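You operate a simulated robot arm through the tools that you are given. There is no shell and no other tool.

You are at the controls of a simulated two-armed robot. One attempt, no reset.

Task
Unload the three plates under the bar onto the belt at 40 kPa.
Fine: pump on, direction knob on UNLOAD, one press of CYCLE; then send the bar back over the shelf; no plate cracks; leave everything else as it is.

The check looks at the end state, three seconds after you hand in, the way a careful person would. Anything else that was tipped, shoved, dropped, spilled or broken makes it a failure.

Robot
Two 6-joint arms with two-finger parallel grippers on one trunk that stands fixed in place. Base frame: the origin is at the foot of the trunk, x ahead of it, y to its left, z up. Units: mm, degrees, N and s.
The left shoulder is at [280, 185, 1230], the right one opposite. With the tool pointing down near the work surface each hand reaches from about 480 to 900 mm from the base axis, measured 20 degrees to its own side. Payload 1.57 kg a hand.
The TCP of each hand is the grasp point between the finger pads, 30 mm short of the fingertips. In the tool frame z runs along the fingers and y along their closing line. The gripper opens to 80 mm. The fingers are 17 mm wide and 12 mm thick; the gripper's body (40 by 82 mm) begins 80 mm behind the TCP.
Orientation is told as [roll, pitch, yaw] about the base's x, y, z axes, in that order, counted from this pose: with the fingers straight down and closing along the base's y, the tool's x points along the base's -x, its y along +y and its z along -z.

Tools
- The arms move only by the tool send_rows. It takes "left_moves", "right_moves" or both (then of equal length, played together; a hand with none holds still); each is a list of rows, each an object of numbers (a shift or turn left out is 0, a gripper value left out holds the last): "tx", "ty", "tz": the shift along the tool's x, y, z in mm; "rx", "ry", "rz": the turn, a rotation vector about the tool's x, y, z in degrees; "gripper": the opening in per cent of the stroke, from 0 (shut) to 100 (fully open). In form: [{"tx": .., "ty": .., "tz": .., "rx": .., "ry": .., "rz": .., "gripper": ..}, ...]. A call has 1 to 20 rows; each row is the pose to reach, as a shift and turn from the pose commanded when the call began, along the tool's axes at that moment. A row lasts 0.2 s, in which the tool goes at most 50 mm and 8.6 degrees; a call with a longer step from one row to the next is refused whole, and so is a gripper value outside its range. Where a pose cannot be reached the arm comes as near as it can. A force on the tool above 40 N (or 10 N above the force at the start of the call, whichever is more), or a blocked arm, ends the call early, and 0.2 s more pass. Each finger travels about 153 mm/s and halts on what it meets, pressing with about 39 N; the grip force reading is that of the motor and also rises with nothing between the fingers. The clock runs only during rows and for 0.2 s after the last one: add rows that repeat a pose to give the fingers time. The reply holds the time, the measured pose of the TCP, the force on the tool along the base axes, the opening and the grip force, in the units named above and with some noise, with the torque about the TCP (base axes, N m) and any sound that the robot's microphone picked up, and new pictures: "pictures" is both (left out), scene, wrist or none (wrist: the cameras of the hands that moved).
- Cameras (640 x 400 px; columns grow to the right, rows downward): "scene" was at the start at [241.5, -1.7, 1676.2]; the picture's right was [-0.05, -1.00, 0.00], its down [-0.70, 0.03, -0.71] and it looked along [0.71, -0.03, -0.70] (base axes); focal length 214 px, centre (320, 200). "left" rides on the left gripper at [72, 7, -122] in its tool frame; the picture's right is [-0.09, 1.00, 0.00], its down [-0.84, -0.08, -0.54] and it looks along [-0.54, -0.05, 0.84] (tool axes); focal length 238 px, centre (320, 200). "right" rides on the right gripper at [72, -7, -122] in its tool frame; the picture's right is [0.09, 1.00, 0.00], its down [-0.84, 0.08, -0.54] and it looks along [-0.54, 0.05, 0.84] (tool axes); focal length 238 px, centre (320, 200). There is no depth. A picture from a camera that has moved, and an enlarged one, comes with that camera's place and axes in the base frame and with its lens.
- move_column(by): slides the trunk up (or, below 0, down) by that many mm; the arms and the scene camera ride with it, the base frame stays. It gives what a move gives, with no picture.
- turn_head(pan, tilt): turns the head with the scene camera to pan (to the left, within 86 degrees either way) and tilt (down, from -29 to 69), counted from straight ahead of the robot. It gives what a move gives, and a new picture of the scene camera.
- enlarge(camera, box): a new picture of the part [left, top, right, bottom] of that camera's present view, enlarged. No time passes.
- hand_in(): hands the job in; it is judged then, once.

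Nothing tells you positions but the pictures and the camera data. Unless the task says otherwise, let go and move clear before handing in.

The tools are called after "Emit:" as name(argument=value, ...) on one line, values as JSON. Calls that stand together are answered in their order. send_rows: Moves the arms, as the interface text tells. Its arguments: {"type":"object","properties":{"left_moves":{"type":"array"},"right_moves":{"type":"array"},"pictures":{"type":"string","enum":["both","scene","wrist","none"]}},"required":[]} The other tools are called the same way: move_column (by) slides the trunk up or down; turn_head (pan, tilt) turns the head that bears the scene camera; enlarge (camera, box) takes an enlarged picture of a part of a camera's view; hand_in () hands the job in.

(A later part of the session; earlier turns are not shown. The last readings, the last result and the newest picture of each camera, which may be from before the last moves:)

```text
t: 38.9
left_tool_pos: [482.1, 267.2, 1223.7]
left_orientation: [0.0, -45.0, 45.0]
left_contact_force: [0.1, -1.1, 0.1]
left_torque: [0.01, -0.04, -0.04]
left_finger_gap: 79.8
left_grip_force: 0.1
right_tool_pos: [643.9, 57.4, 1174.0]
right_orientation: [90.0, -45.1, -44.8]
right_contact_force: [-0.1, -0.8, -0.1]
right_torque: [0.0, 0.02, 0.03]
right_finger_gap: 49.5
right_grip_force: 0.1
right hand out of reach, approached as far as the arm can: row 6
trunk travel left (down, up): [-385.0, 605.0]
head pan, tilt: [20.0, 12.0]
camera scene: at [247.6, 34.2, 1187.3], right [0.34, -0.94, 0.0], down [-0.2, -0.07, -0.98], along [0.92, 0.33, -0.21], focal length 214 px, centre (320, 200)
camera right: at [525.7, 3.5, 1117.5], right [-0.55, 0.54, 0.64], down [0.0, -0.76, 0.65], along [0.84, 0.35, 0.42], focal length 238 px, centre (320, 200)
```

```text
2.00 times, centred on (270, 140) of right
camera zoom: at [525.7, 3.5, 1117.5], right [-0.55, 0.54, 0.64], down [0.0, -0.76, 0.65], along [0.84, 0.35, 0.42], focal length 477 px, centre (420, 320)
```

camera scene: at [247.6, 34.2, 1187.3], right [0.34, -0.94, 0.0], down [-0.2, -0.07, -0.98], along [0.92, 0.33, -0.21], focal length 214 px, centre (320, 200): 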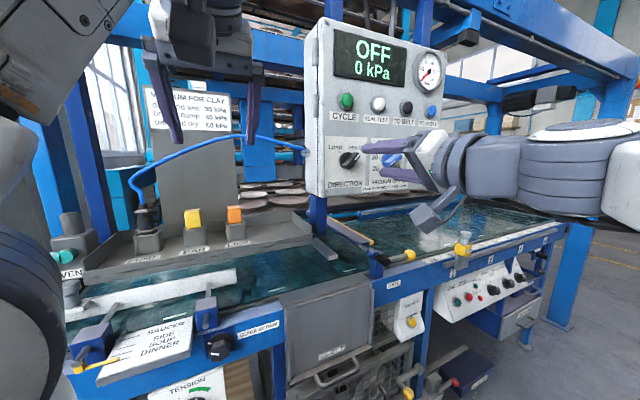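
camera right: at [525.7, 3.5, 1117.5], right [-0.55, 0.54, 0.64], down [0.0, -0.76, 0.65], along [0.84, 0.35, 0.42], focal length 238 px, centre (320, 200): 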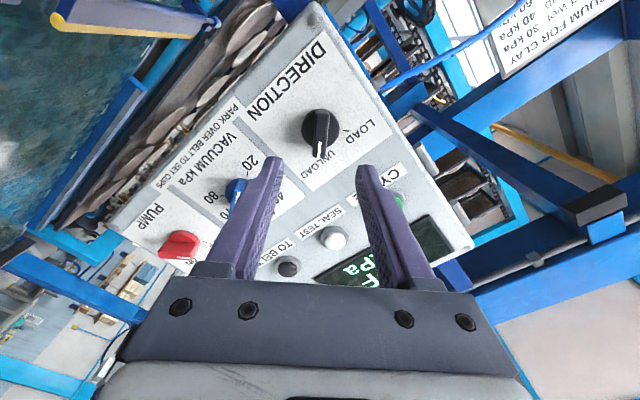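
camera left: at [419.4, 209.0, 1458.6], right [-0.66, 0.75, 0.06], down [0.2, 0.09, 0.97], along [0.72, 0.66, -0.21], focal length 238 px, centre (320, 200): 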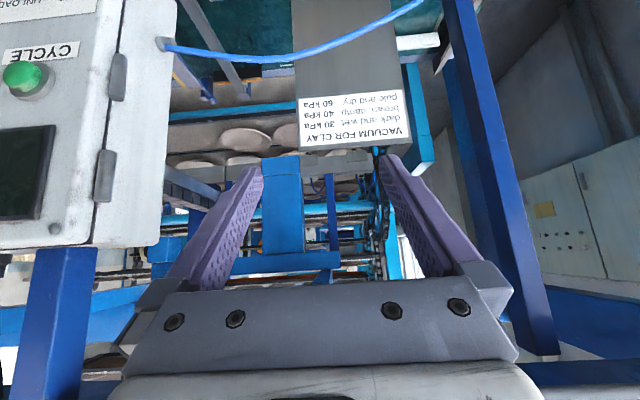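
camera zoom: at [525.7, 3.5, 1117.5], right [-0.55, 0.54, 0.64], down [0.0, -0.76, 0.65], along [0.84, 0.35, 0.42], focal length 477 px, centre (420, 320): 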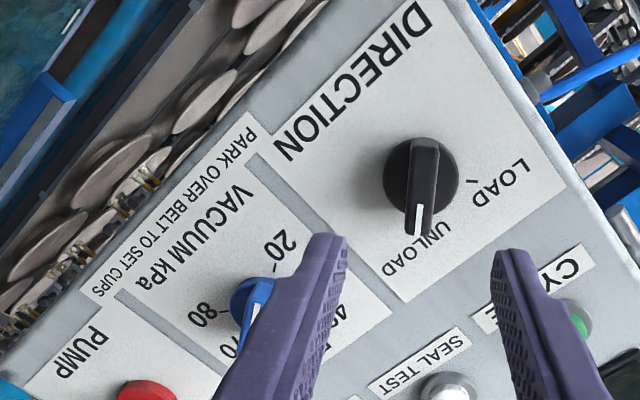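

DIRECTION now stays on UNLOAD. Next is the VACUUM knob, which I'll line up on its wing (α = −105°) while still clear of the panel.

Emit:
send_rows(right_moves=[{"tx": -10, "ty": -10, "rz": -8.3, "gripper": 62}, {"tx": -20, "ty": -20, "rz": -16.7}, {"tx": -30, "ty": -30, "rz": -25}, {"tx": -40, "ty": -40, "rz": -33.3}, {"tx": -50, "ty": -50, "rz": -41.7}, {"tx": -60, "ty": -60, "rz": -50}, {"tx": -70, "ty": -70, "rz": -58.3}, {"tx": -81.8, "ty": -81.8, "rz": -66.7}, {"tx": -81.8, "ty": -81.8, "rz": -75}, {"tx": -81.8, "ty": -81.8, "rz": -83.3}, {"tx": -81.8, "ty": -81.8, "rz": -91.7}, {"tx": -81.8, "ty": -81.8, "rz": -100}, {"tx": -81.8, "ty": -81.8, "rz": -108.3}, {"tx": -81.8, "ty": -81.8, "rz": -116.7}, {"tx": -81.8, "ty": -81.8, "rz": -125}, {"tx": -81.8, "ty": -81.8, "rz": -133.3}, {"tx": -81.8, "ty": -81.8, "rz": -141.7}, {"tx": -81.8, "ty": -81.8, "rz": -150}], pictures="both")

Emit:
enlarge(camera="right", box=[220, 60, 420, 200])

Emit:
enlarge(camera="scene", box=[310, 80, 470, 200])

```text
t: 42.7
left_tool_pos: [481.7, 266.4, 1224.3]
left_orientation: [0.1, -45.0, 45.1]
left_contact_force: [0.3, 1.1, 1.1]
left_torque: [0.0, -0.02, -0.03]
left_finger_gap: 79.9
left_grip_force: 0.0
right_tool_pos: [726.9, -6.9, 1222.0]
right_orientation: [-88.7, 14.7, 135.1]
right_contact_force: [-0.3, -0.2, -0.3]
right_torque: [0.0, 0.0, 0.01]
right_finger_gap: 49.3
right_grip_force: 0.0
right hand out of reach, approached as far as the arm can: row 17, 18
trunk travel left (down, up): [-385.0, 605.0]
head pan, tilt: [20.0, 12.0]
camera scene: at [247.5, 34.1, 1187.3], right [0.34, -0.94, 0.0], down [-0.2, -0.07, -0.98], along [0.92, 0.33, -0.21], focal length 214 px, centre (320, 200)
camera right: at [689.8, -140.4, 1247.3], right [0.23, -0.26, -0.94], down [-0.94, 0.18, -0.28], along [0.24, 0.95, -0.2], focal length 238 px, centre (320, 200)
```

scene: 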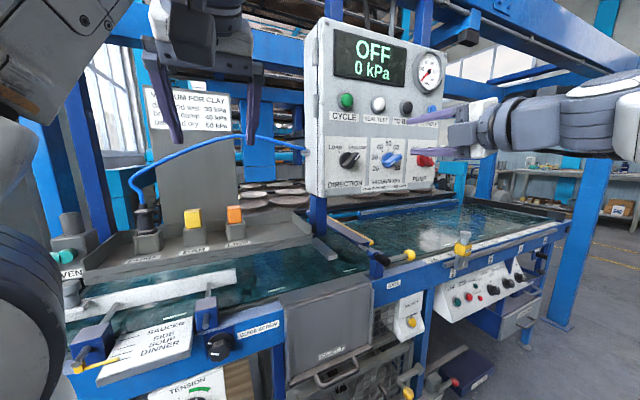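
right: 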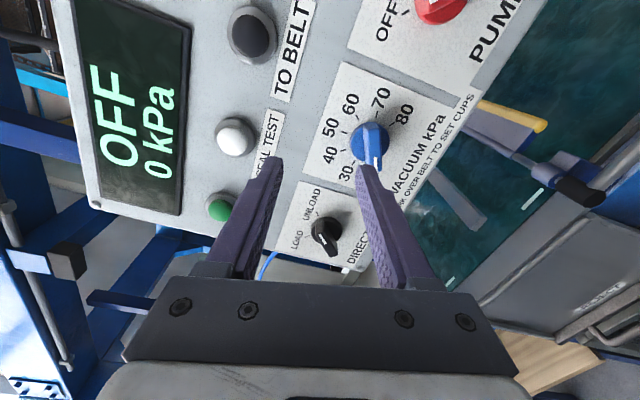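

```text
2.86 times, centred on (320, 130) of right
camera zoom: at [689.8, -140.4, 1247.3], right [0.23, -0.26, -0.94], down [-0.94, 0.18, -0.28], along [0.24, 0.95, -0.2], focal length 681 px, centre (320, 400)
```

zoom: 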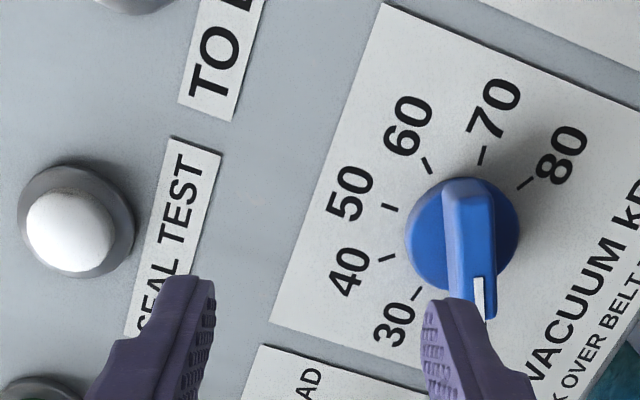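

```text
3.33 times, centred on (390, 140) of scene
camera zoom: at [247.5, 34.1, 1187.3], right [0.34, -0.94, 0.0], down [-0.2, -0.07, -0.98], along [0.92, 0.33, -0.21], focal length 715 px, centre (87, 400)
```

zoom: 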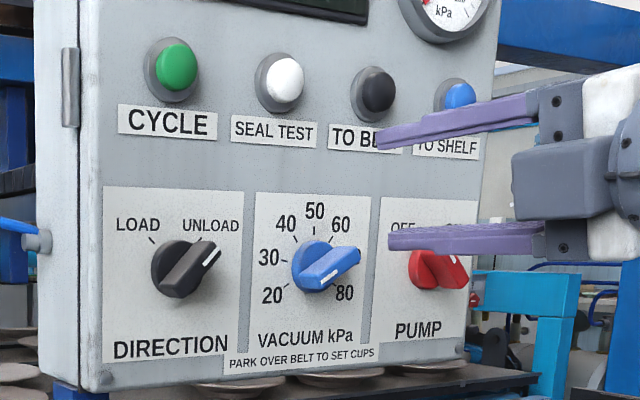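

That orientation lies at the wrist's limit, and the scale turns out to be 40° per 10 kPa with the pointer exactly on 20 (−120°). I'll grip from the equivalent opposite orientation (α = +60°) instead.

Emit:
send_rows(right_moves=[{"rz": 8.25, "tz": -3, "gripper": 62}, {"rz": 16.5, "tz": -6}, {"rz": 24.75, "tz": -9}, {"ty": 5, "rz": 33, "tz": -9}, {"ty": 10, "rz": 41.25, "tz": -9}, {"ty": 15, "rz": 49.5, "tz": -9}, {"ty": 20, "rz": 57.75, "tz": -9}, {"ty": 25, "rz": 66, "tz": -9}, {"ty": 30, "rz": 74.25, "tz": -9}, {"ty": 35, "rz": 82.5, "tz": -9}, {"ty": 40, "rz": 90.75, "tz": -9}, {"ty": 45, "rz": 99, "tz": -9}, {"tx": -1.8, "ty": 50.7, "rz": 107.25, "tz": -9}, {"tx": -1.8, "ty": 50.7, "rz": 115.5, "tz": -9}, {"tx": -1.8, "ty": 50.7, "rz": 123.75, "tz": -9}, {"tx": -1.8, "ty": 50.7, "rz": 132, "tz": -9}, {"tx": -1.8, "ty": 50.7, "rz": 140.25, "tz": -9}, {"tx": -1.8, "ty": 50.7, "rz": 148.5, "tz": -9}, {"tx": -1.8, "ty": 50.7, "rz": 156.75, "tz": -9}, {"tx": -1.8, "ty": 50.7, "rz": 165, "tz": -9}], pictures="both")

Emit:
enlarge(camera="right", box=[220, 60, 420, 200])

Emit:
enlarge(camera="scene", box=[310, 80, 470, 200])

```text
t: 46.9
left_tool_pos: [482.2, 266.1, 1224.2]
left_orientation: [-0.1, -45.0, 45.0]
left_contact_force: [-0.7, 0.6, 0.3]
left_torque: [0.03, 0.03, 0.01]
left_finger_gap: 79.9
left_grip_force: 0.1
right_tool_pos: [729.0, -22.1, 1173.1]
right_orientation: [90.0, -29.9, -44.9]
right_contact_force: [-0.2, -0.7, -0.4]
right_torque: [0.01, 0.02, -0.03]
right_finger_gap: 49.5
right_grip_force: 0.0
trunk travel left (down, up): [-385.0, 605.0]
head pan, tilt: [20.0, 12.0]
camera scene: at [247.5, 34.1, 1187.3], right [0.34, -0.94, 0.0], down [-0.2, -0.07, -0.98], along [0.92, 0.33, -0.21], focal length 214 px, centre (320, 200)
camera right: at [601.5, -66.7, 1131.0], right [-0.41, 0.41, 0.82], down [0.1, -0.87, 0.48], along [0.91, 0.28, 0.31], focal length 238 px, centre (320, 200)
```

scene: 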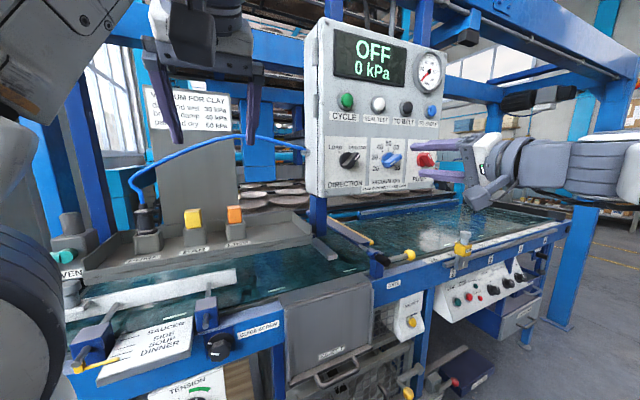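
right: 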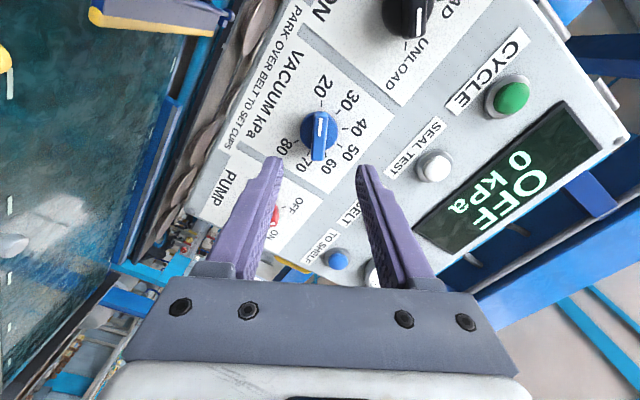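

```text
2.86 times, centred on (320, 130) of right
camera zoom: at [601.5, -66.7, 1131.0], right [-0.41, 0.41, 0.82], down [0.1, -0.87, 0.48], along [0.91, 0.28, 0.31], focal length 681 px, centre (320, 400)
```

zoom: 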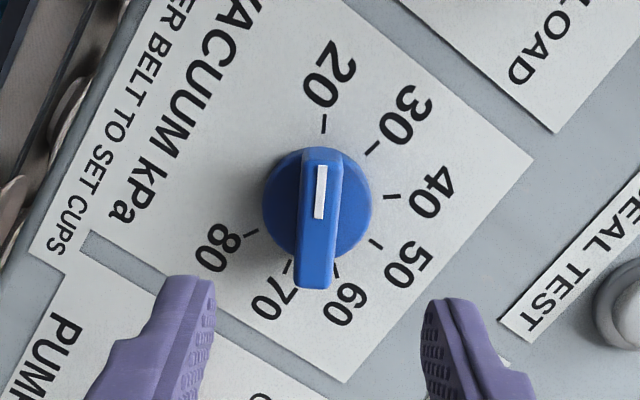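

```text
3.33 times, centred on (390, 140) of scene
camera zoom: at [247.5, 34.1, 1187.3], right [0.34, -0.94, 0.0], down [-0.2, -0.07, -0.98], along [0.92, 0.33, -0.21], focal length 715 px, centre (87, 400)
```

zoom: 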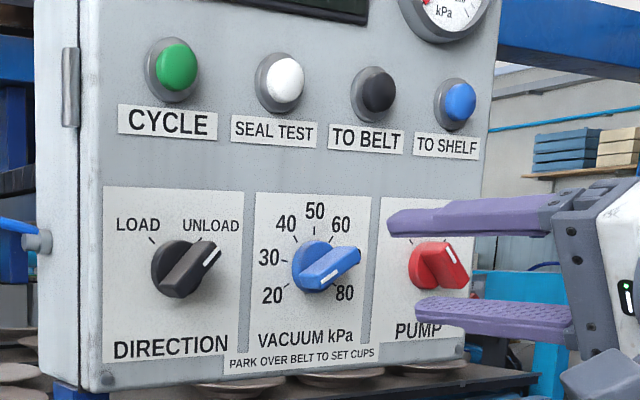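

The wing now sits exactly between the fingers with the pointer on 20. I'll move in and close on it.

Emit:
send_rows(right_moves=[{"ty": -0.8, "tz": 18}, {"ty": -0.8, "tz": 36}, {"ty": -0.8, "tz": 54}, {"ty": -0.8, "tz": 73}, {"ty": -0.8, "tz": 73}, {"ty": -0.8, "tz": 73, "gripper": 0}, {"ty": -0.8, "tz": 73, "gripper": 0}], pictures="wrist")

Emit:
enlarge(camera="right", box=[220, 60, 420, 200])

```text
t: 48.5
left_tool_pos: [482.1, 266.4, 1223.1]
left_orientation: [-0.1, -45.0, 45.0]
left_contact_force: [0.1, 0.0, 0.1]
left_torque: [-0.04, -0.02, -0.01]
left_finger_gap: 80.2
left_grip_force: 0.0
right_tool_pos: [779.6, 30.4, 1173.3]
right_orientation: [89.9, -30.1, -44.9]
right_contact_force: [1.2, 0.2, -3.9]
right_torque: [0.13, -0.13, -0.41]
right_finger_gap: 12.9
right_grip_force: 29.5
trunk travel left (down, up): [-385.0, 605.0]
head pan, tilt: [20.0, 12.0]
camera right: at [653.4, -14.5, 1129.8], right [-0.41, 0.41, 0.82], down [0.1, -0.87, 0.49], along [0.91, 0.28, 0.31], focal length 238 px, centre (320, 200)
```

right: 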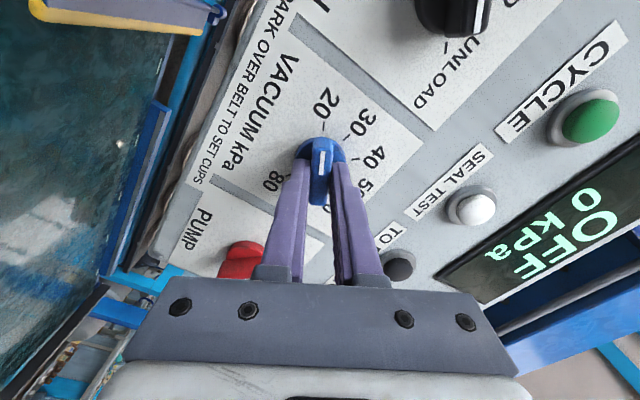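

```text
2.86 times, centred on (320, 130) of right
camera zoom: at [653.4, -14.5, 1129.8], right [-0.41, 0.41, 0.82], down [0.1, -0.87, 0.49], along [0.91, 0.28, 0.31], focal length 681 px, centre (320, 400)
```

zoom: 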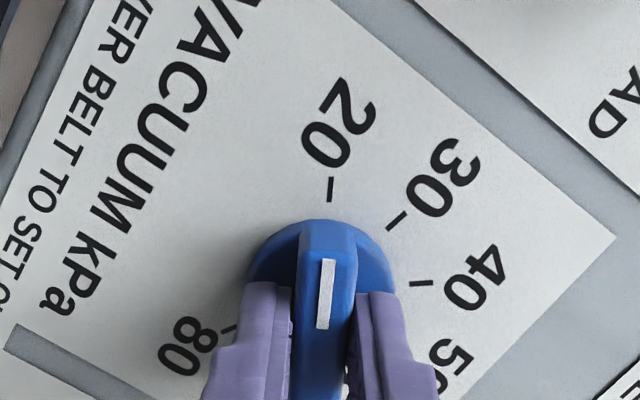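

Emit:
send_rows(right_moves=[{"rz": 8, "gripper": 0}, {"rz": 16}, {"rz": 24}, {"rz": 32}, {"rz": 40}], pictures="wrist")

Emit:
enlarge(camera="right", box=[220, 60, 420, 200])

```text
t: 49.7
left_tool_pos: [482.3, 265.9, 1222.5]
left_orientation: [0.0, -45.0, 45.0]
left_contact_force: [0.3, 0.4, 0.5]
left_torque: [-0.02, -0.01, -0.03]
left_finger_gap: 79.9
left_grip_force: 0.1
right_tool_pos: [781.0, 30.1, 1172.4]
right_orientation: [89.9, 10.0, -44.9]
right_contact_force: [-10.7, -5.4, -15.7]
right_torque: [-0.16, 0.16, -0.56]
right_finger_gap: 12.8
right_grip_force: 29.7
trunk travel left (down, up): [-385.0, 605.0]
head pan, tilt: [20.0, 12.0]
camera right: at [644.4, -5.6, 1177.3], right [0.06, -0.06, 1.0], down [0.21, -0.97, -0.07], along [0.98, 0.21, -0.05], focal length 238 px, centre (320, 200)
```

right: 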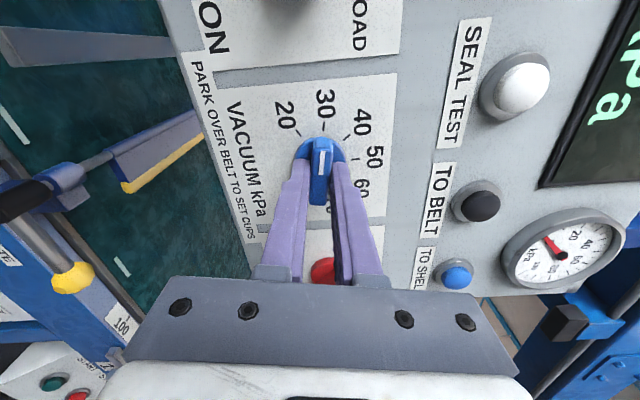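

```text
2.86 times, centred on (320, 130) of right
camera zoom: at [644.4, -5.6, 1177.3], right [0.06, -0.06, 1.0], down [0.21, -0.97, -0.07], along [0.98, 0.21, -0.05], focal length 681 px, centre (320, 400)
```

zoom: 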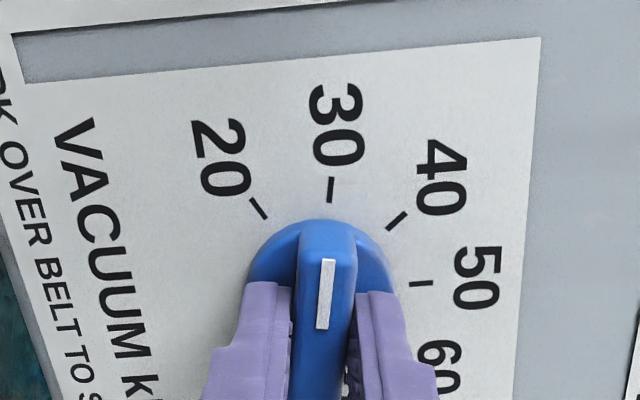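

A 40° turn moved the pointer exactly from 20 to 30, so another 40° should bring it to 40.

Emit:
send_rows(right_moves=[{"rz": 8, "gripper": 0}, {"rz": 16}, {"rz": 24}, {"rz": 32}, {"rz": 40}, {"rz": 40}], pictures="wrist")

Emit:
enlarge(camera="right", box=[220, 60, 420, 200])

```text
t: 51.1
left_tool_pos: [483.1, 264.7, 1223.5]
left_orientation: [-0.1, -45.1, 45.1]
left_contact_force: [0.3, 0.0, 0.2]
left_torque: [0.0, -0.05, 0.01]
left_finger_gap: 79.9
left_grip_force: 0.1
right_tool_pos: [780.7, 29.0, 1172.2]
right_orientation: [90.0, 50.1, -44.9]
right_contact_force: [-8.6, -2.4, -19.0]
right_torque: [0.09, -0.07, 0.19]
right_finger_gap: 13.0
right_grip_force: 29.9
trunk travel left (down, up): [-385.0, 605.0]
head pan, tilt: [20.0, 12.0]
camera right: at [659.0, -19.7, 1221.8], right [0.5, -0.5, 0.71], down [0.04, -0.81, -0.59], along [0.87, 0.32, -0.38], focal length 238 px, centre (320, 200)
```

right: 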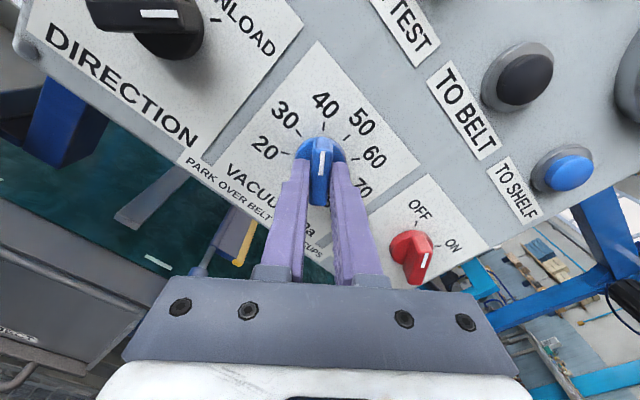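

```text
2.86 times, centred on (320, 130) of right
camera zoom: at [659.0, -19.7, 1221.8], right [0.5, -0.5, 0.71], down [0.04, -0.81, -0.59], along [0.87, 0.32, -0.38], focal length 681 px, centre (320, 400)
```

zoom: 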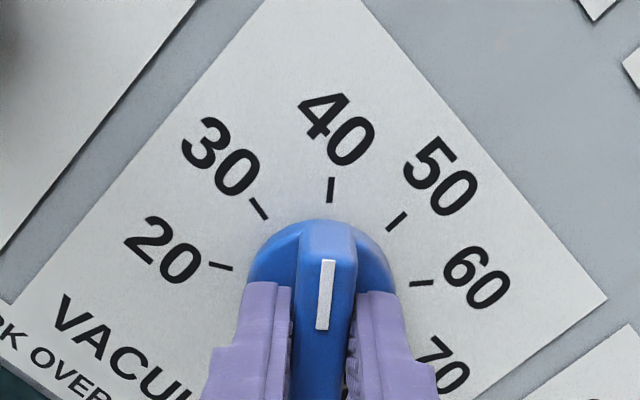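

The pointer is on 40. I'll let go, back out and check.

Emit:
send_rows(right_moves=[{"gripper": 62}, {"gripper": 62}, {"tz": -20}, {"tz": -40}, {"tz": -60}, {"tz": -73}], pictures="both")

Emit:
enlarge(camera="right", box=[220, 60, 420, 200])

Emit:
enlarge(camera="scene", box=[310, 80, 470, 200])

```text
t: 52.5
left_tool_pos: [482.3, 266.1, 1222.9]
left_orientation: [0.0, -45.0, 45.0]
left_contact_force: [-0.4, 0.5, 0.5]
left_torque: [0.0, -0.05, 0.0]
left_finger_gap: 80.1
left_grip_force: 0.0
right_tool_pos: [727.1, -21.4, 1172.2]
right_orientation: [90.0, 49.9, -45.0]
right_contact_force: [0.3, -0.1, -0.8]
right_torque: [-0.01, 0.02, -0.01]
right_finger_gap: 49.4
right_grip_force: 0.1
trunk travel left (down, up): [-385.0, 605.0]
head pan, tilt: [20.0, 12.0]
camera scene: at [247.6, 34.1, 1187.3], right [0.34, -0.94, 0.0], down [-0.2, -0.07, -0.98], along [0.92, 0.33, -0.21], focal length 214 px, centre (320, 200)
camera right: at [606.4, -71.7, 1222.5], right [0.5, -0.5, 0.71], down [0.04, -0.81, -0.59], along [0.87, 0.32, -0.38], focal length 238 px, centre (320, 200)
```

scene: 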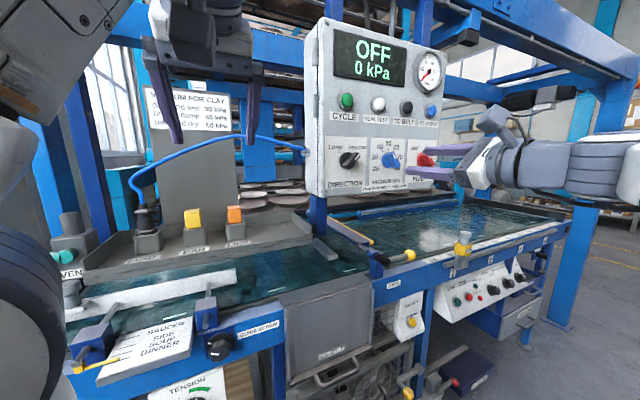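
right: 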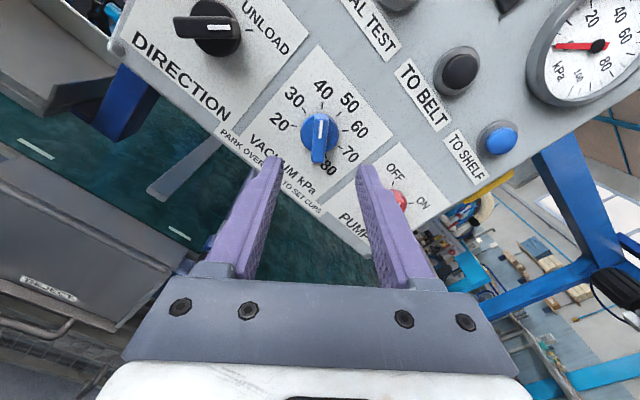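

```text
2.86 times, centred on (320, 130) of right
camera zoom: at [606.4, -71.7, 1222.5], right [0.5, -0.5, 0.71], down [0.04, -0.81, -0.59], along [0.87, 0.32, -0.38], focal length 681 px, centre (320, 400)
```

zoom: 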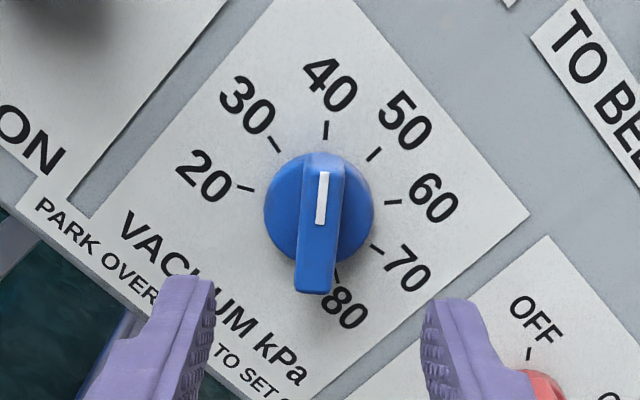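

```text
3.33 times, centred on (390, 140) of scene
camera zoom: at [247.6, 34.1, 1187.3], right [0.34, -0.94, 0.0], down [-0.2, -0.07, -0.98], along [0.92, 0.33, -0.21], focal length 715 px, centre (87, 400)
```

zoom: 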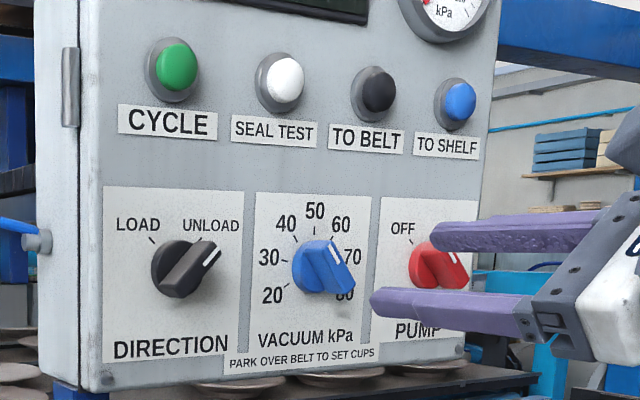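

VACUUM stays on 40. Now the PUMP knob: I'll shift 119 mm right and unwind the wrist back to α = −45°.

Emit:
send_rows(right_moves=[{"tx": -7, "ty": 8.3, "rz": -8.4, "gripper": 62}, {"tx": -14, "ty": 16.5, "rz": -16.8}, {"tx": -21, "ty": 24.8, "rz": -25.2}, {"tx": -28, "ty": 33, "rz": -33.6}, {"tx": -35, "ty": 41.3, "rz": -42}, {"tx": -42, "ty": 49.6, "rz": -50.4}, {"tx": -49, "ty": 57.8, "rz": -58.8}, {"tx": -56, "ty": 66, "rz": -67.2}, {"tx": -63, "ty": 74.4, "rz": -75.6}, {"tx": -70, "ty": 82.6, "rz": -84}, {"tx": -76.3, "ty": 90.9, "rz": -92.4}], pictures="none")

Emit:
send_rows(right_moves=[{"rz": -8.4}, {"rz": -16.8}, {"rz": -25.2}, {"rz": -33.6}, {"rz": -42}, {"rz": -50.4}, {"rz": -58.8}, {"rz": -67.2}, {"rz": -75.6}, {"rz": -84}, {"rz": -92.6}], pictures="both")

Emit:
enlarge(camera="right", box=[220, 60, 420, 200])

```text
t: 54.9
left_tool_pos: [481.4, 266.3, 1222.0]
left_orientation: [0.0, -45.0, 45.1]
left_contact_force: [-0.2, 0.1, -0.6]
left_torque: [0.04, 0.01, -0.01]
left_finger_gap: 79.8
left_grip_force: 0.1
right_tool_pos: [813.9, -107.0, 1173.2]
right_orientation: [90.0, -42.7, -44.9]
right_contact_force: [0.0, 0.0, 0.4]
right_torque: [-0.02, -0.01, -0.05]
right_finger_gap: 49.8
right_grip_force: 0.1
trunk travel left (down, up): [-385.0, 605.0]
head pan, tilt: [20.0, 12.0]
```

```text
t: 57.3
left_tool_pos: [481.6, 266.1, 1223.4]
left_orientation: [0.0, -44.9, 44.9]
left_contact_force: [0.2, -0.3, 0.6]
left_torque: [-0.01, 0.01, 0.02]
left_finger_gap: 80.2
left_grip_force: 0.0
right_tool_pos: [813.6, -105.0, 1170.8]
right_orientation: [-90.0, -44.7, 135.1]
right_contact_force: [-0.3, 0.1, 0.1]
right_torque: [0.02, 0.0, -0.03]
right_finger_gap: 49.6
right_grip_force: 0.1
trunk travel left (down, up): [-385.0, 605.0]
head pan, tilt: [20.0, 12.0]
camera scene: at [247.5, 34.0, 1187.3], right [0.34, -0.94, 0.0], down [-0.2, -0.07, -0.98], along [0.92, 0.33, -0.21], focal length 214 px, centre (320, 200)
camera right: at [767.3, -230.4, 1125.6], right [-0.45, 0.45, -0.77], down [-0.84, 0.07, 0.53], along [0.3, 0.89, 0.34], focal length 238 px, centre (320, 200)
```

scene: 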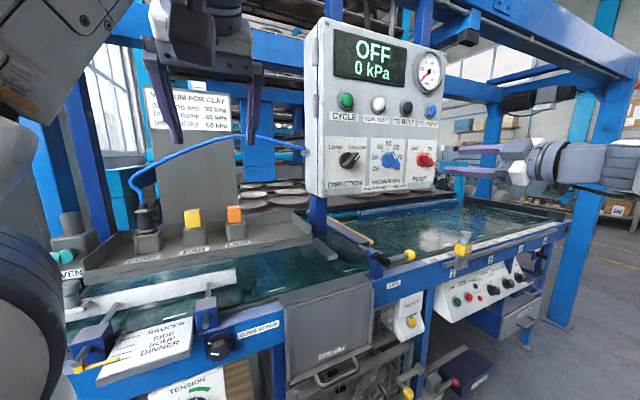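
right: 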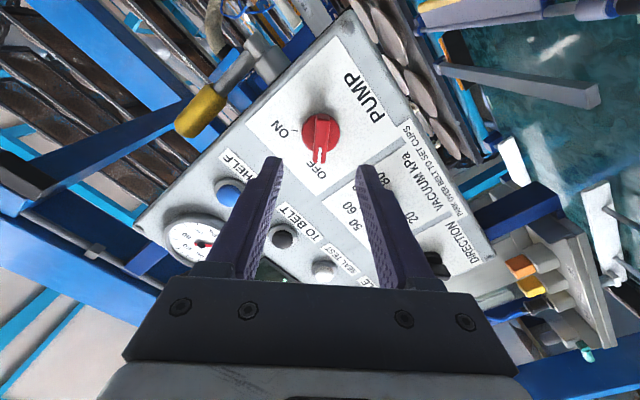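

```text
2.86 times, centred on (320, 130) of right
camera zoom: at [767.3, -230.4, 1125.6], right [-0.45, 0.45, -0.77], down [-0.84, 0.07, 0.53], along [0.3, 0.89, 0.34], focal length 681 px, centre (320, 400)
```

zoom: 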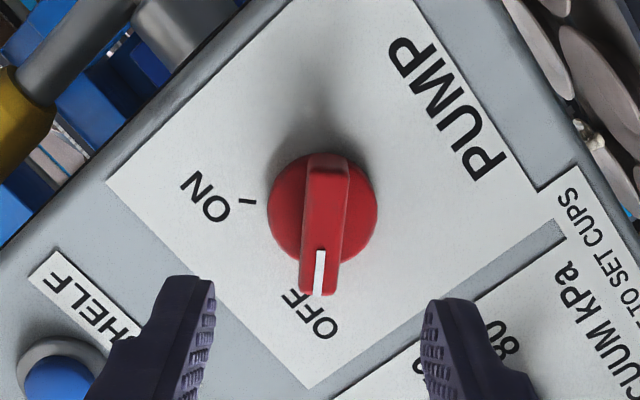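

Emit:
send_rows(right_moves=[{"tz": 18}, {"tz": 36}, {"tz": 54}, {"tz": 72}, {"tz": 72}, {"tz": 72, "gripper": 0}, {"tz": 72, "gripper": 0}], pictures="wrist")

```text
t: 58.9
left_tool_pos: [482.0, 266.1, 1222.9]
left_orientation: [0.0, -45.0, 45.0]
left_contact_force: [-0.7, 0.0, 0.4]
left_torque: [-0.04, 0.0, -0.01]
left_finger_gap: 80.3
left_grip_force: 0.0
right_tool_pos: [863.4, -54.4, 1171.7]
right_orientation: [-89.7, -45.0, 135.1]
right_contact_force: [-20.2, 3.2, -18.2]
right_torque: [0.07, -0.11, 0.17]
right_finger_gap: 12.9
right_grip_force: 29.2
trunk travel left (down, up): [-385.0, 605.0]
head pan, tilt: [20.0, 12.0]
camera right: at [818.8, -180.4, 1124.2], right [-0.46, 0.45, -0.77], down [-0.84, 0.07, 0.54], along [0.29, 0.89, 0.34], focal length 238 px, centre (320, 200)
```

right: 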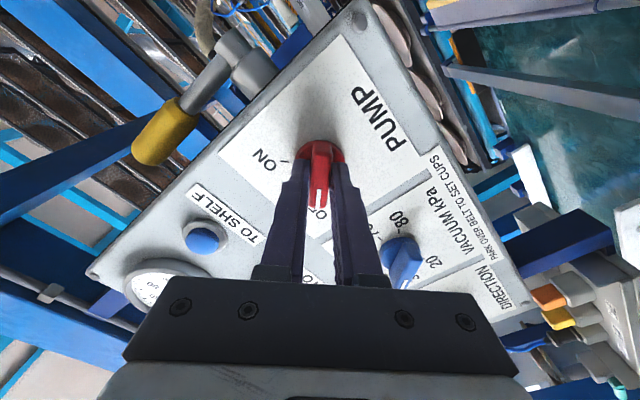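

Emit:
send_rows(right_moves=[{"ty": 1.2, "gripper": 0}, {"ty": 1.2}], pictures="none")

```text
t: 59.5
left_tool_pos: [482.0, 266.0, 1223.0]
left_orientation: [-0.1, -45.0, 45.0]
left_contact_force: [0.0, -0.1, -0.7]
left_torque: [0.0, 0.02, -0.02]
left_finger_gap: 79.7
left_grip_force: 0.2
right_tool_pos: [863.8, -54.8, 1170.7]
right_orientation: [-89.7, -45.0, 135.2]
right_contact_force: [-11.4, 7.0, -19.3]
right_torque: [0.28, -0.38, 0.53]
right_finger_gap: 12.6
right_grip_force: 29.8
trunk travel left (down, up): [-385.0, 605.0]
head pan, tilt: [20.0, 12.0]
```

Emit:
send_rows(right_moves=[{"ty": 1.5, "gripper": 0}, {"ty": 1.5}], pictures="none")

```text
t: 60.1
left_tool_pos: [482.0, 267.7, 1222.9]
left_orientation: [0.0, -44.9, 45.0]
left_contact_force: [0.4, 0.4, 0.7]
left_torque: [0.05, -0.04, 0.0]
left_finger_gap: 80.2
left_grip_force: 0.1
right_tool_pos: [864.0, -55.7, 1170.9]
right_orientation: [-90.0, -45.0, 135.1]
right_contact_force: [8.2, 10.1, -8.4]
right_torque: [0.25, -0.28, 0.47]
right_finger_gap: 13.2
right_grip_force: 30.0
trunk travel left (down, up): [-385.0, 605.0]
head pan, tilt: [20.0, 12.0]
```

The side load has eased. Now I'll turn the PUMP knob 90° clockwise to ON.

Emit:
send_rows(right_moves=[{"rz": 7.5, "gripper": 0}, {"rz": 15}, {"rz": 22.5}, {"rz": 30}, {"rz": 37.5}, {"rz": 45}, {"rz": 52.5}, {"rz": 60}, {"rz": 67.5}, {"rz": 75}, {"rz": 82.5}, {"rz": 90}, {"rz": 90}], pictures="both")

```text
t: 62.9
left_tool_pos: [482.8, 265.2, 1223.7]
left_orientation: [-0.1, -45.0, 45.0]
left_contact_force: [-0.5, -0.6, -0.8]
left_torque: [-0.02, -0.03, -0.02]
left_finger_gap: 79.8
left_grip_force: 0.0
right_tool_pos: [862.1, -54.2, 1169.9]
right_orientation: [90.0, -44.9, -44.8]
right_contact_force: [1.1, 6.3, -2.9]
right_torque: [0.01, 0.02, -0.26]
right_finger_gap: 13.1
right_grip_force: 29.6
trunk travel left (down, up): [-385.0, 605.0]
head pan, tilt: [20.0, 12.0]
camera scene: at [247.6, 34.6, 1187.3], right [0.34, -0.94, 0.0], down [-0.2, -0.07, -0.98], along [0.92, 0.33, -0.21], focal length 214 px, centre (320, 200)
camera right: at [743.8, -106.9, 1114.2], right [-0.55, 0.54, 0.64], down [0.0, -0.76, 0.65], along [0.84, 0.35, 0.42], focal length 238 px, centre (320, 200)
```

scene: 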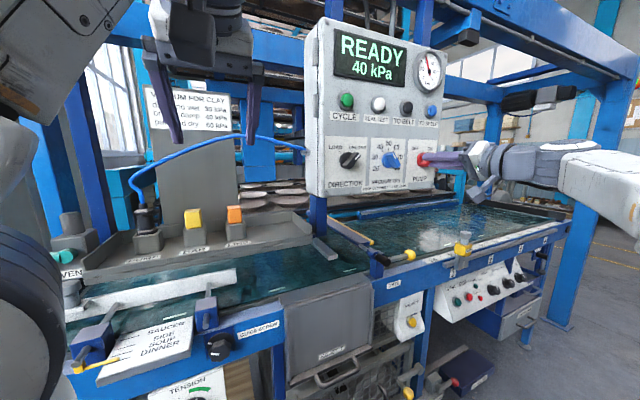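
right: 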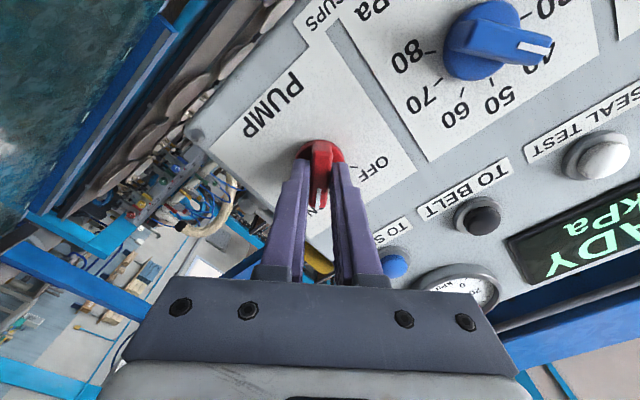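

The display reads READY, 40 kPa. I'll let go of the PUMP knob, back off and check the state before CYCLE.

Emit:
send_rows(right_moves=[{"gripper": 62}, {"gripper": 62}, {"tz": -20}, {"tz": -40}, {"tz": -60}, {"tz": -72}], pictures="both")

Emit:
enlarge(camera="scene", box=[310, 10, 470, 200])

Emit:
enlarge(camera="right", box=[220, 60, 420, 200])

```text
t: 64.3
left_tool_pos: [482.8, 267.5, 1223.5]
left_orientation: [0.0, -44.9, 45.0]
left_contact_force: [0.0, 0.5, -0.8]
left_torque: [-0.01, -0.03, 0.02]
left_finger_gap: 80.0
left_grip_force: 0.2
right_tool_pos: [811.5, -105.8, 1170.7]
right_orientation: [90.0, -45.1, -44.9]
right_contact_force: [0.5, 0.8, -0.4]
right_torque: [-0.01, 0.0, 0.03]
right_finger_gap: 49.7
right_grip_force: 0.1
trunk travel left (down, up): [-385.0, 605.0]
head pan, tilt: [20.0, 12.0]
camera scene: at [247.6, 34.3, 1187.3], right [0.34, -0.94, 0.0], down [-0.2, -0.07, -0.98], along [0.92, 0.33, -0.21], focal length 214 px, centre (320, 200)
camera right: at [693.4, -159.8, 1114.4], right [-0.55, 0.54, 0.64], down [0.0, -0.76, 0.65], along [0.84, 0.35, 0.42], focal length 238 px, centre (320, 200)
```

scene: 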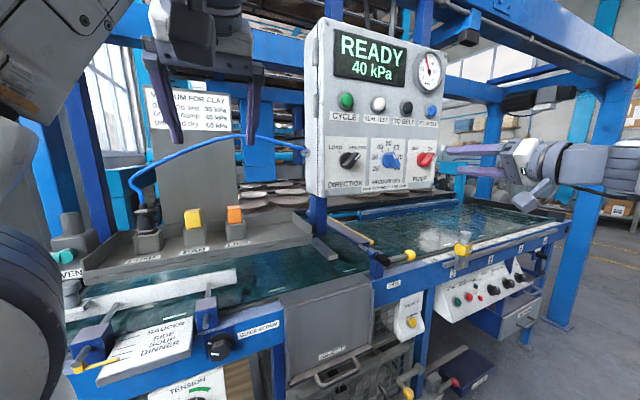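
right: 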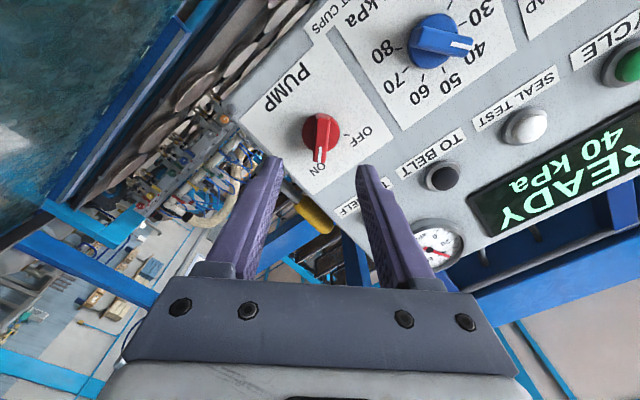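

```text
2.11 times, centred on (390, 105) of scene
camera zoom: at [247.6, 34.3, 1187.3], right [0.34, -0.94, 0.0], down [-0.2, -0.07, -0.98], along [0.92, 0.33, -0.21], focal length 452 px, centre (173, 400)
```

zoom: 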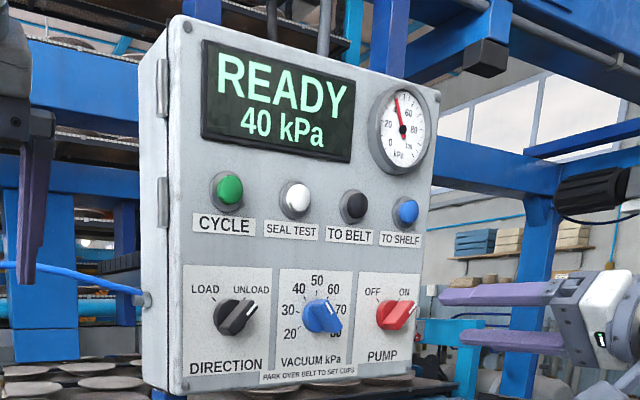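

```text
2.86 times, centred on (320, 130) of right
camera zoom: at [693.4, -159.8, 1114.4], right [-0.55, 0.54, 0.64], down [0.0, -0.76, 0.65], along [0.84, 0.35, 0.42], focal length 681 px, centre (320, 400)
```

zoom: 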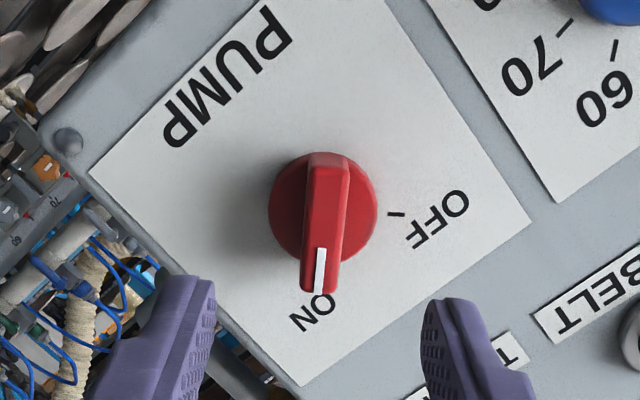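

Everything reads right: UNLOAD, 40 kPa, pump ON and READY. Before the single CYCLE press I'll take one more careful look at the cups and taps on the bar.

Emit:
enlarge(camera="right", box=[100, 80, 300, 260])

Emit:
enlarge(camera="scene", box=[220, 160, 480, 230])

Emit:
enlarge(camera="left", box=[0, 0, 640, 400])

```text
2.22 times, centred on (200, 170) of right
camera zoom: at [693.4, -159.8, 1114.4], right [-0.55, 0.54, 0.64], down [0.0, -0.76, 0.65], along [0.84, 0.35, 0.42], focal length 530 px, centre (587, 267)
```

zoom: 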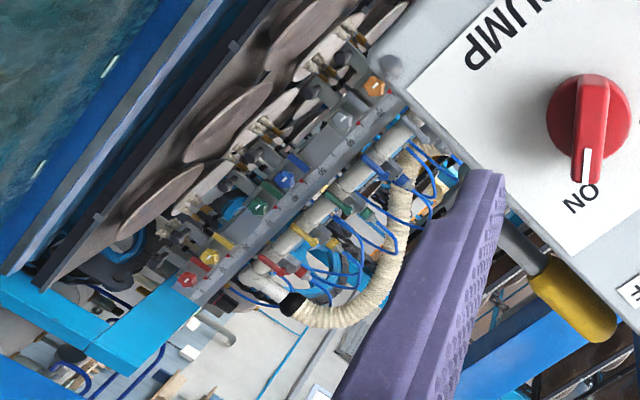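

```text
2.46 times, centred on (350, 195) of scene
camera zoom: at [247.6, 34.3, 1187.3], right [0.34, -0.94, 0.0], down [-0.2, -0.07, -0.98], along [0.92, 0.33, -0.21], focal length 528 px, centre (246, 212)
```

zoom: 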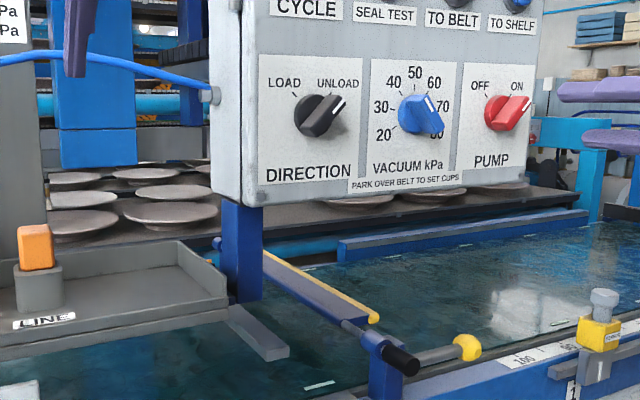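

```text
1.00 times, centred on (320, 200) of left (not enlarged: the box is as wide or as high as the picture)
camera zoom: at [381.2, 174.2, 1257.5], right [-0.66, 0.75, 0.06], down [0.2, 0.09, 0.98], along [0.73, 0.65, -0.21], focal length 238 px, centre (320, 200)
```

zoom: 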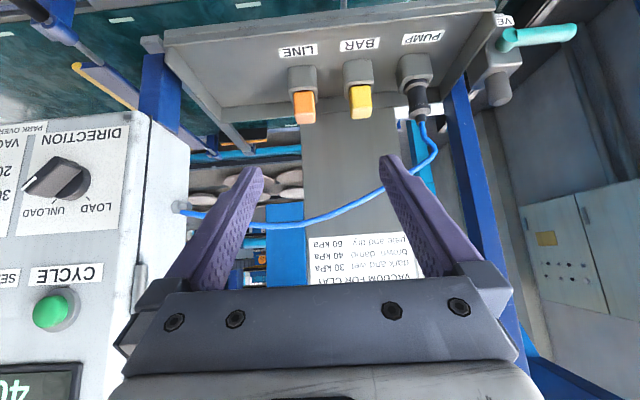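

I want a clear view of the cup heads and taps, so I'll lift the right hand to the upper right and tilt it to look past the pendant.

Emit:
send_rows(right_moves=[{"tx": -21, "ty": 10.6, "tz": -4, "rx": 2.2, "ry": 5.3, "rz": -5.3}, {"tx": -42, "ty": 21, "tz": -8, "rx": 4.4, "ry": 10.6, "rz": -10.6}, {"tx": -63, "ty": 32, "tz": -12, "rx": 6.6, "ry": 16, "rz": -16}, {"tx": -84, "ty": 42, "tz": -16, "rx": 8.8, "ry": 21.3, "rz": -21.3}, {"tx": -105, "ty": 53, "tz": -20, "rx": 11, "ry": 26.6, "rz": -26.6}, {"tx": -127, "ty": 64, "tz": -20, "rx": 13.2, "ry": 32, "rz": -32}, {"tx": -148, "ty": 74, "tz": -20, "rx": 15.4, "ry": 37.3, "rz": -37.3}, {"tx": -169, "ty": 85, "tz": -20, "rx": 17.65, "ry": 42.6, "rz": -42.6}], pictures="wrist")

Emit:
enlarge(camera="right", box=[0, 80, 240, 230])

```text
t: 66.1
left_tool_pos: [482.4, 267.1, 1223.8]
left_orientation: [0.0, -45.0, 45.0]
left_contact_force: [1.1, 0.5, -0.2]
left_torque: [0.03, 0.07, 0.07]
left_finger_gap: 80.1
left_grip_force: 0.1
right_tool_pos: [685.9, -177.5, 1120.9]
right_orientation: [-0.4, -44.9, 45.3]
right_contact_force: [2.4, -0.9, -4.9]
right_torque: [0.24, 0.01, 0.2]
right_finger_gap: 49.7
right_grip_force: 0.1
right hand out of reach, approached as far as the arm can: row 3, 4, 5, 6, 7, 8
trunk travel left (down, up): [-385.0, 605.0]
head pan, tilt: [20.0, 12.0]
camera right: at [594.4, -278.5, 1155.5], right [-0.75, 0.66, -0.07], down [0.09, 0.21, 0.97], along [0.65, 0.73, -0.21], focal length 238 px, centre (320, 200)
```

right: 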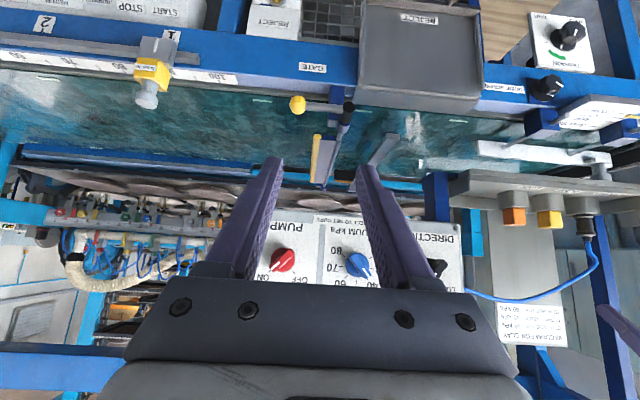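

```text
2.67 times, centred on (120, 155) of right
camera zoom: at [594.4, -278.5, 1155.5], right [-0.75, 0.66, -0.07], down [0.09, 0.21, 0.97], along [0.65, 0.73, -0.21], focal length 636 px, centre (853, 320)
```

zoom: 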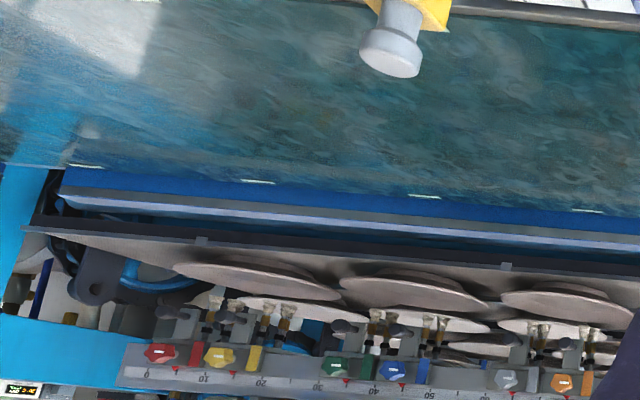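

Emit:
enlarge(camera="right", box=[30, 180, 150, 290])

Emit:
enlarge(camera="right", box=[130, 170, 250, 280])

Emit:
enlarge(camera="right", box=[40, 165, 160, 240])

Emit:
enlarge(camera="right", box=[140, 175, 260, 250])

```text
3.64 times, centred on (90, 235) of right
camera zoom: at [594.4, -278.5, 1155.5], right [-0.75, 0.66, -0.07], down [0.09, 0.21, 0.97], along [0.65, 0.73, -0.21], focal length 867 px, centre (1156, 73)
```

zoom: 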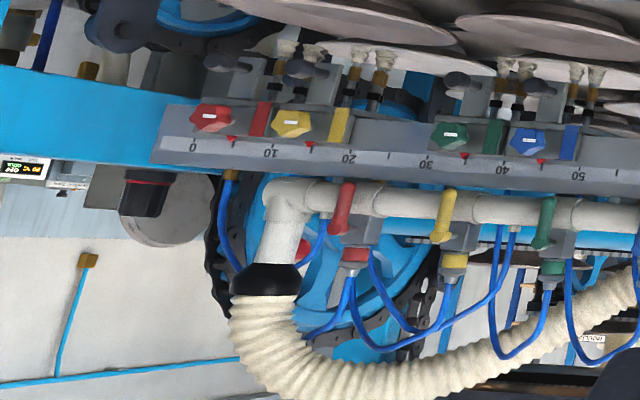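

```text
3.64 times, centred on (190, 225) of right
camera zoom: at [594.4, -278.5, 1155.5], right [-0.75, 0.66, -0.07], down [0.09, 0.21, 0.97], along [0.65, 0.73, -0.21], focal length 867 px, centre (793, 109)
```

zoom: 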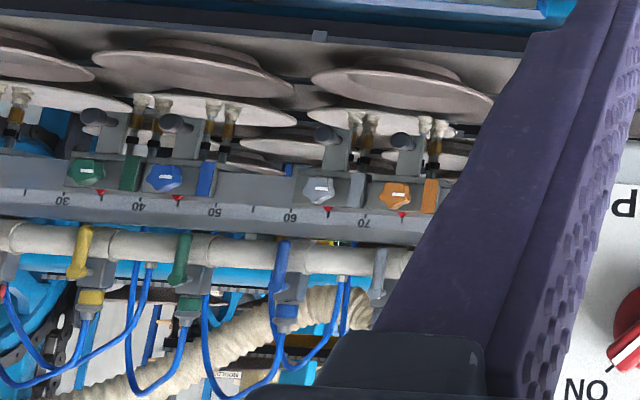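

```text
5.33 times, centred on (100, 202) of right
camera zoom: at [594.4, -278.5, 1155.5], right [-0.75, 0.66, -0.07], down [0.09, 0.21, 0.97], along [0.65, 0.73, -0.21], focal length 1271 px, centre (1493, 187)
```

zoom: 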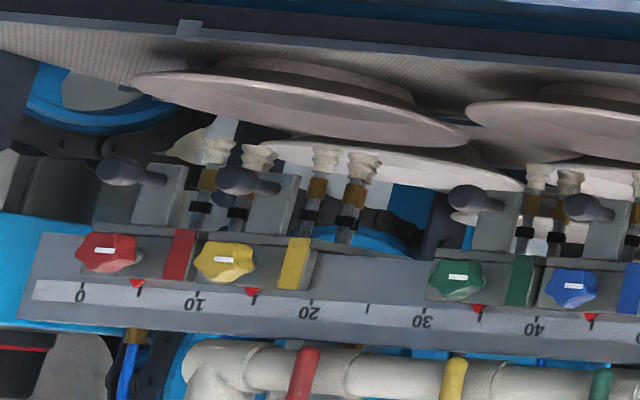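

```text
5.33 times, centred on (200, 212) of right
camera zoom: at [594.4, -278.5, 1155.5], right [-0.75, 0.66, -0.07], down [0.09, 0.21, 0.97], along [0.65, 0.73, -0.21], focal length 1271 px, centre (960, 133)
```

zoom: 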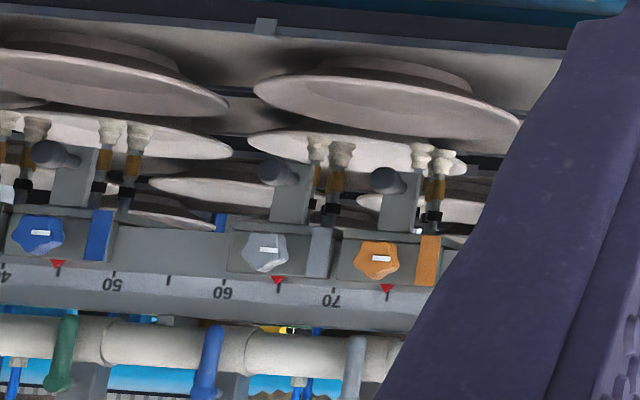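

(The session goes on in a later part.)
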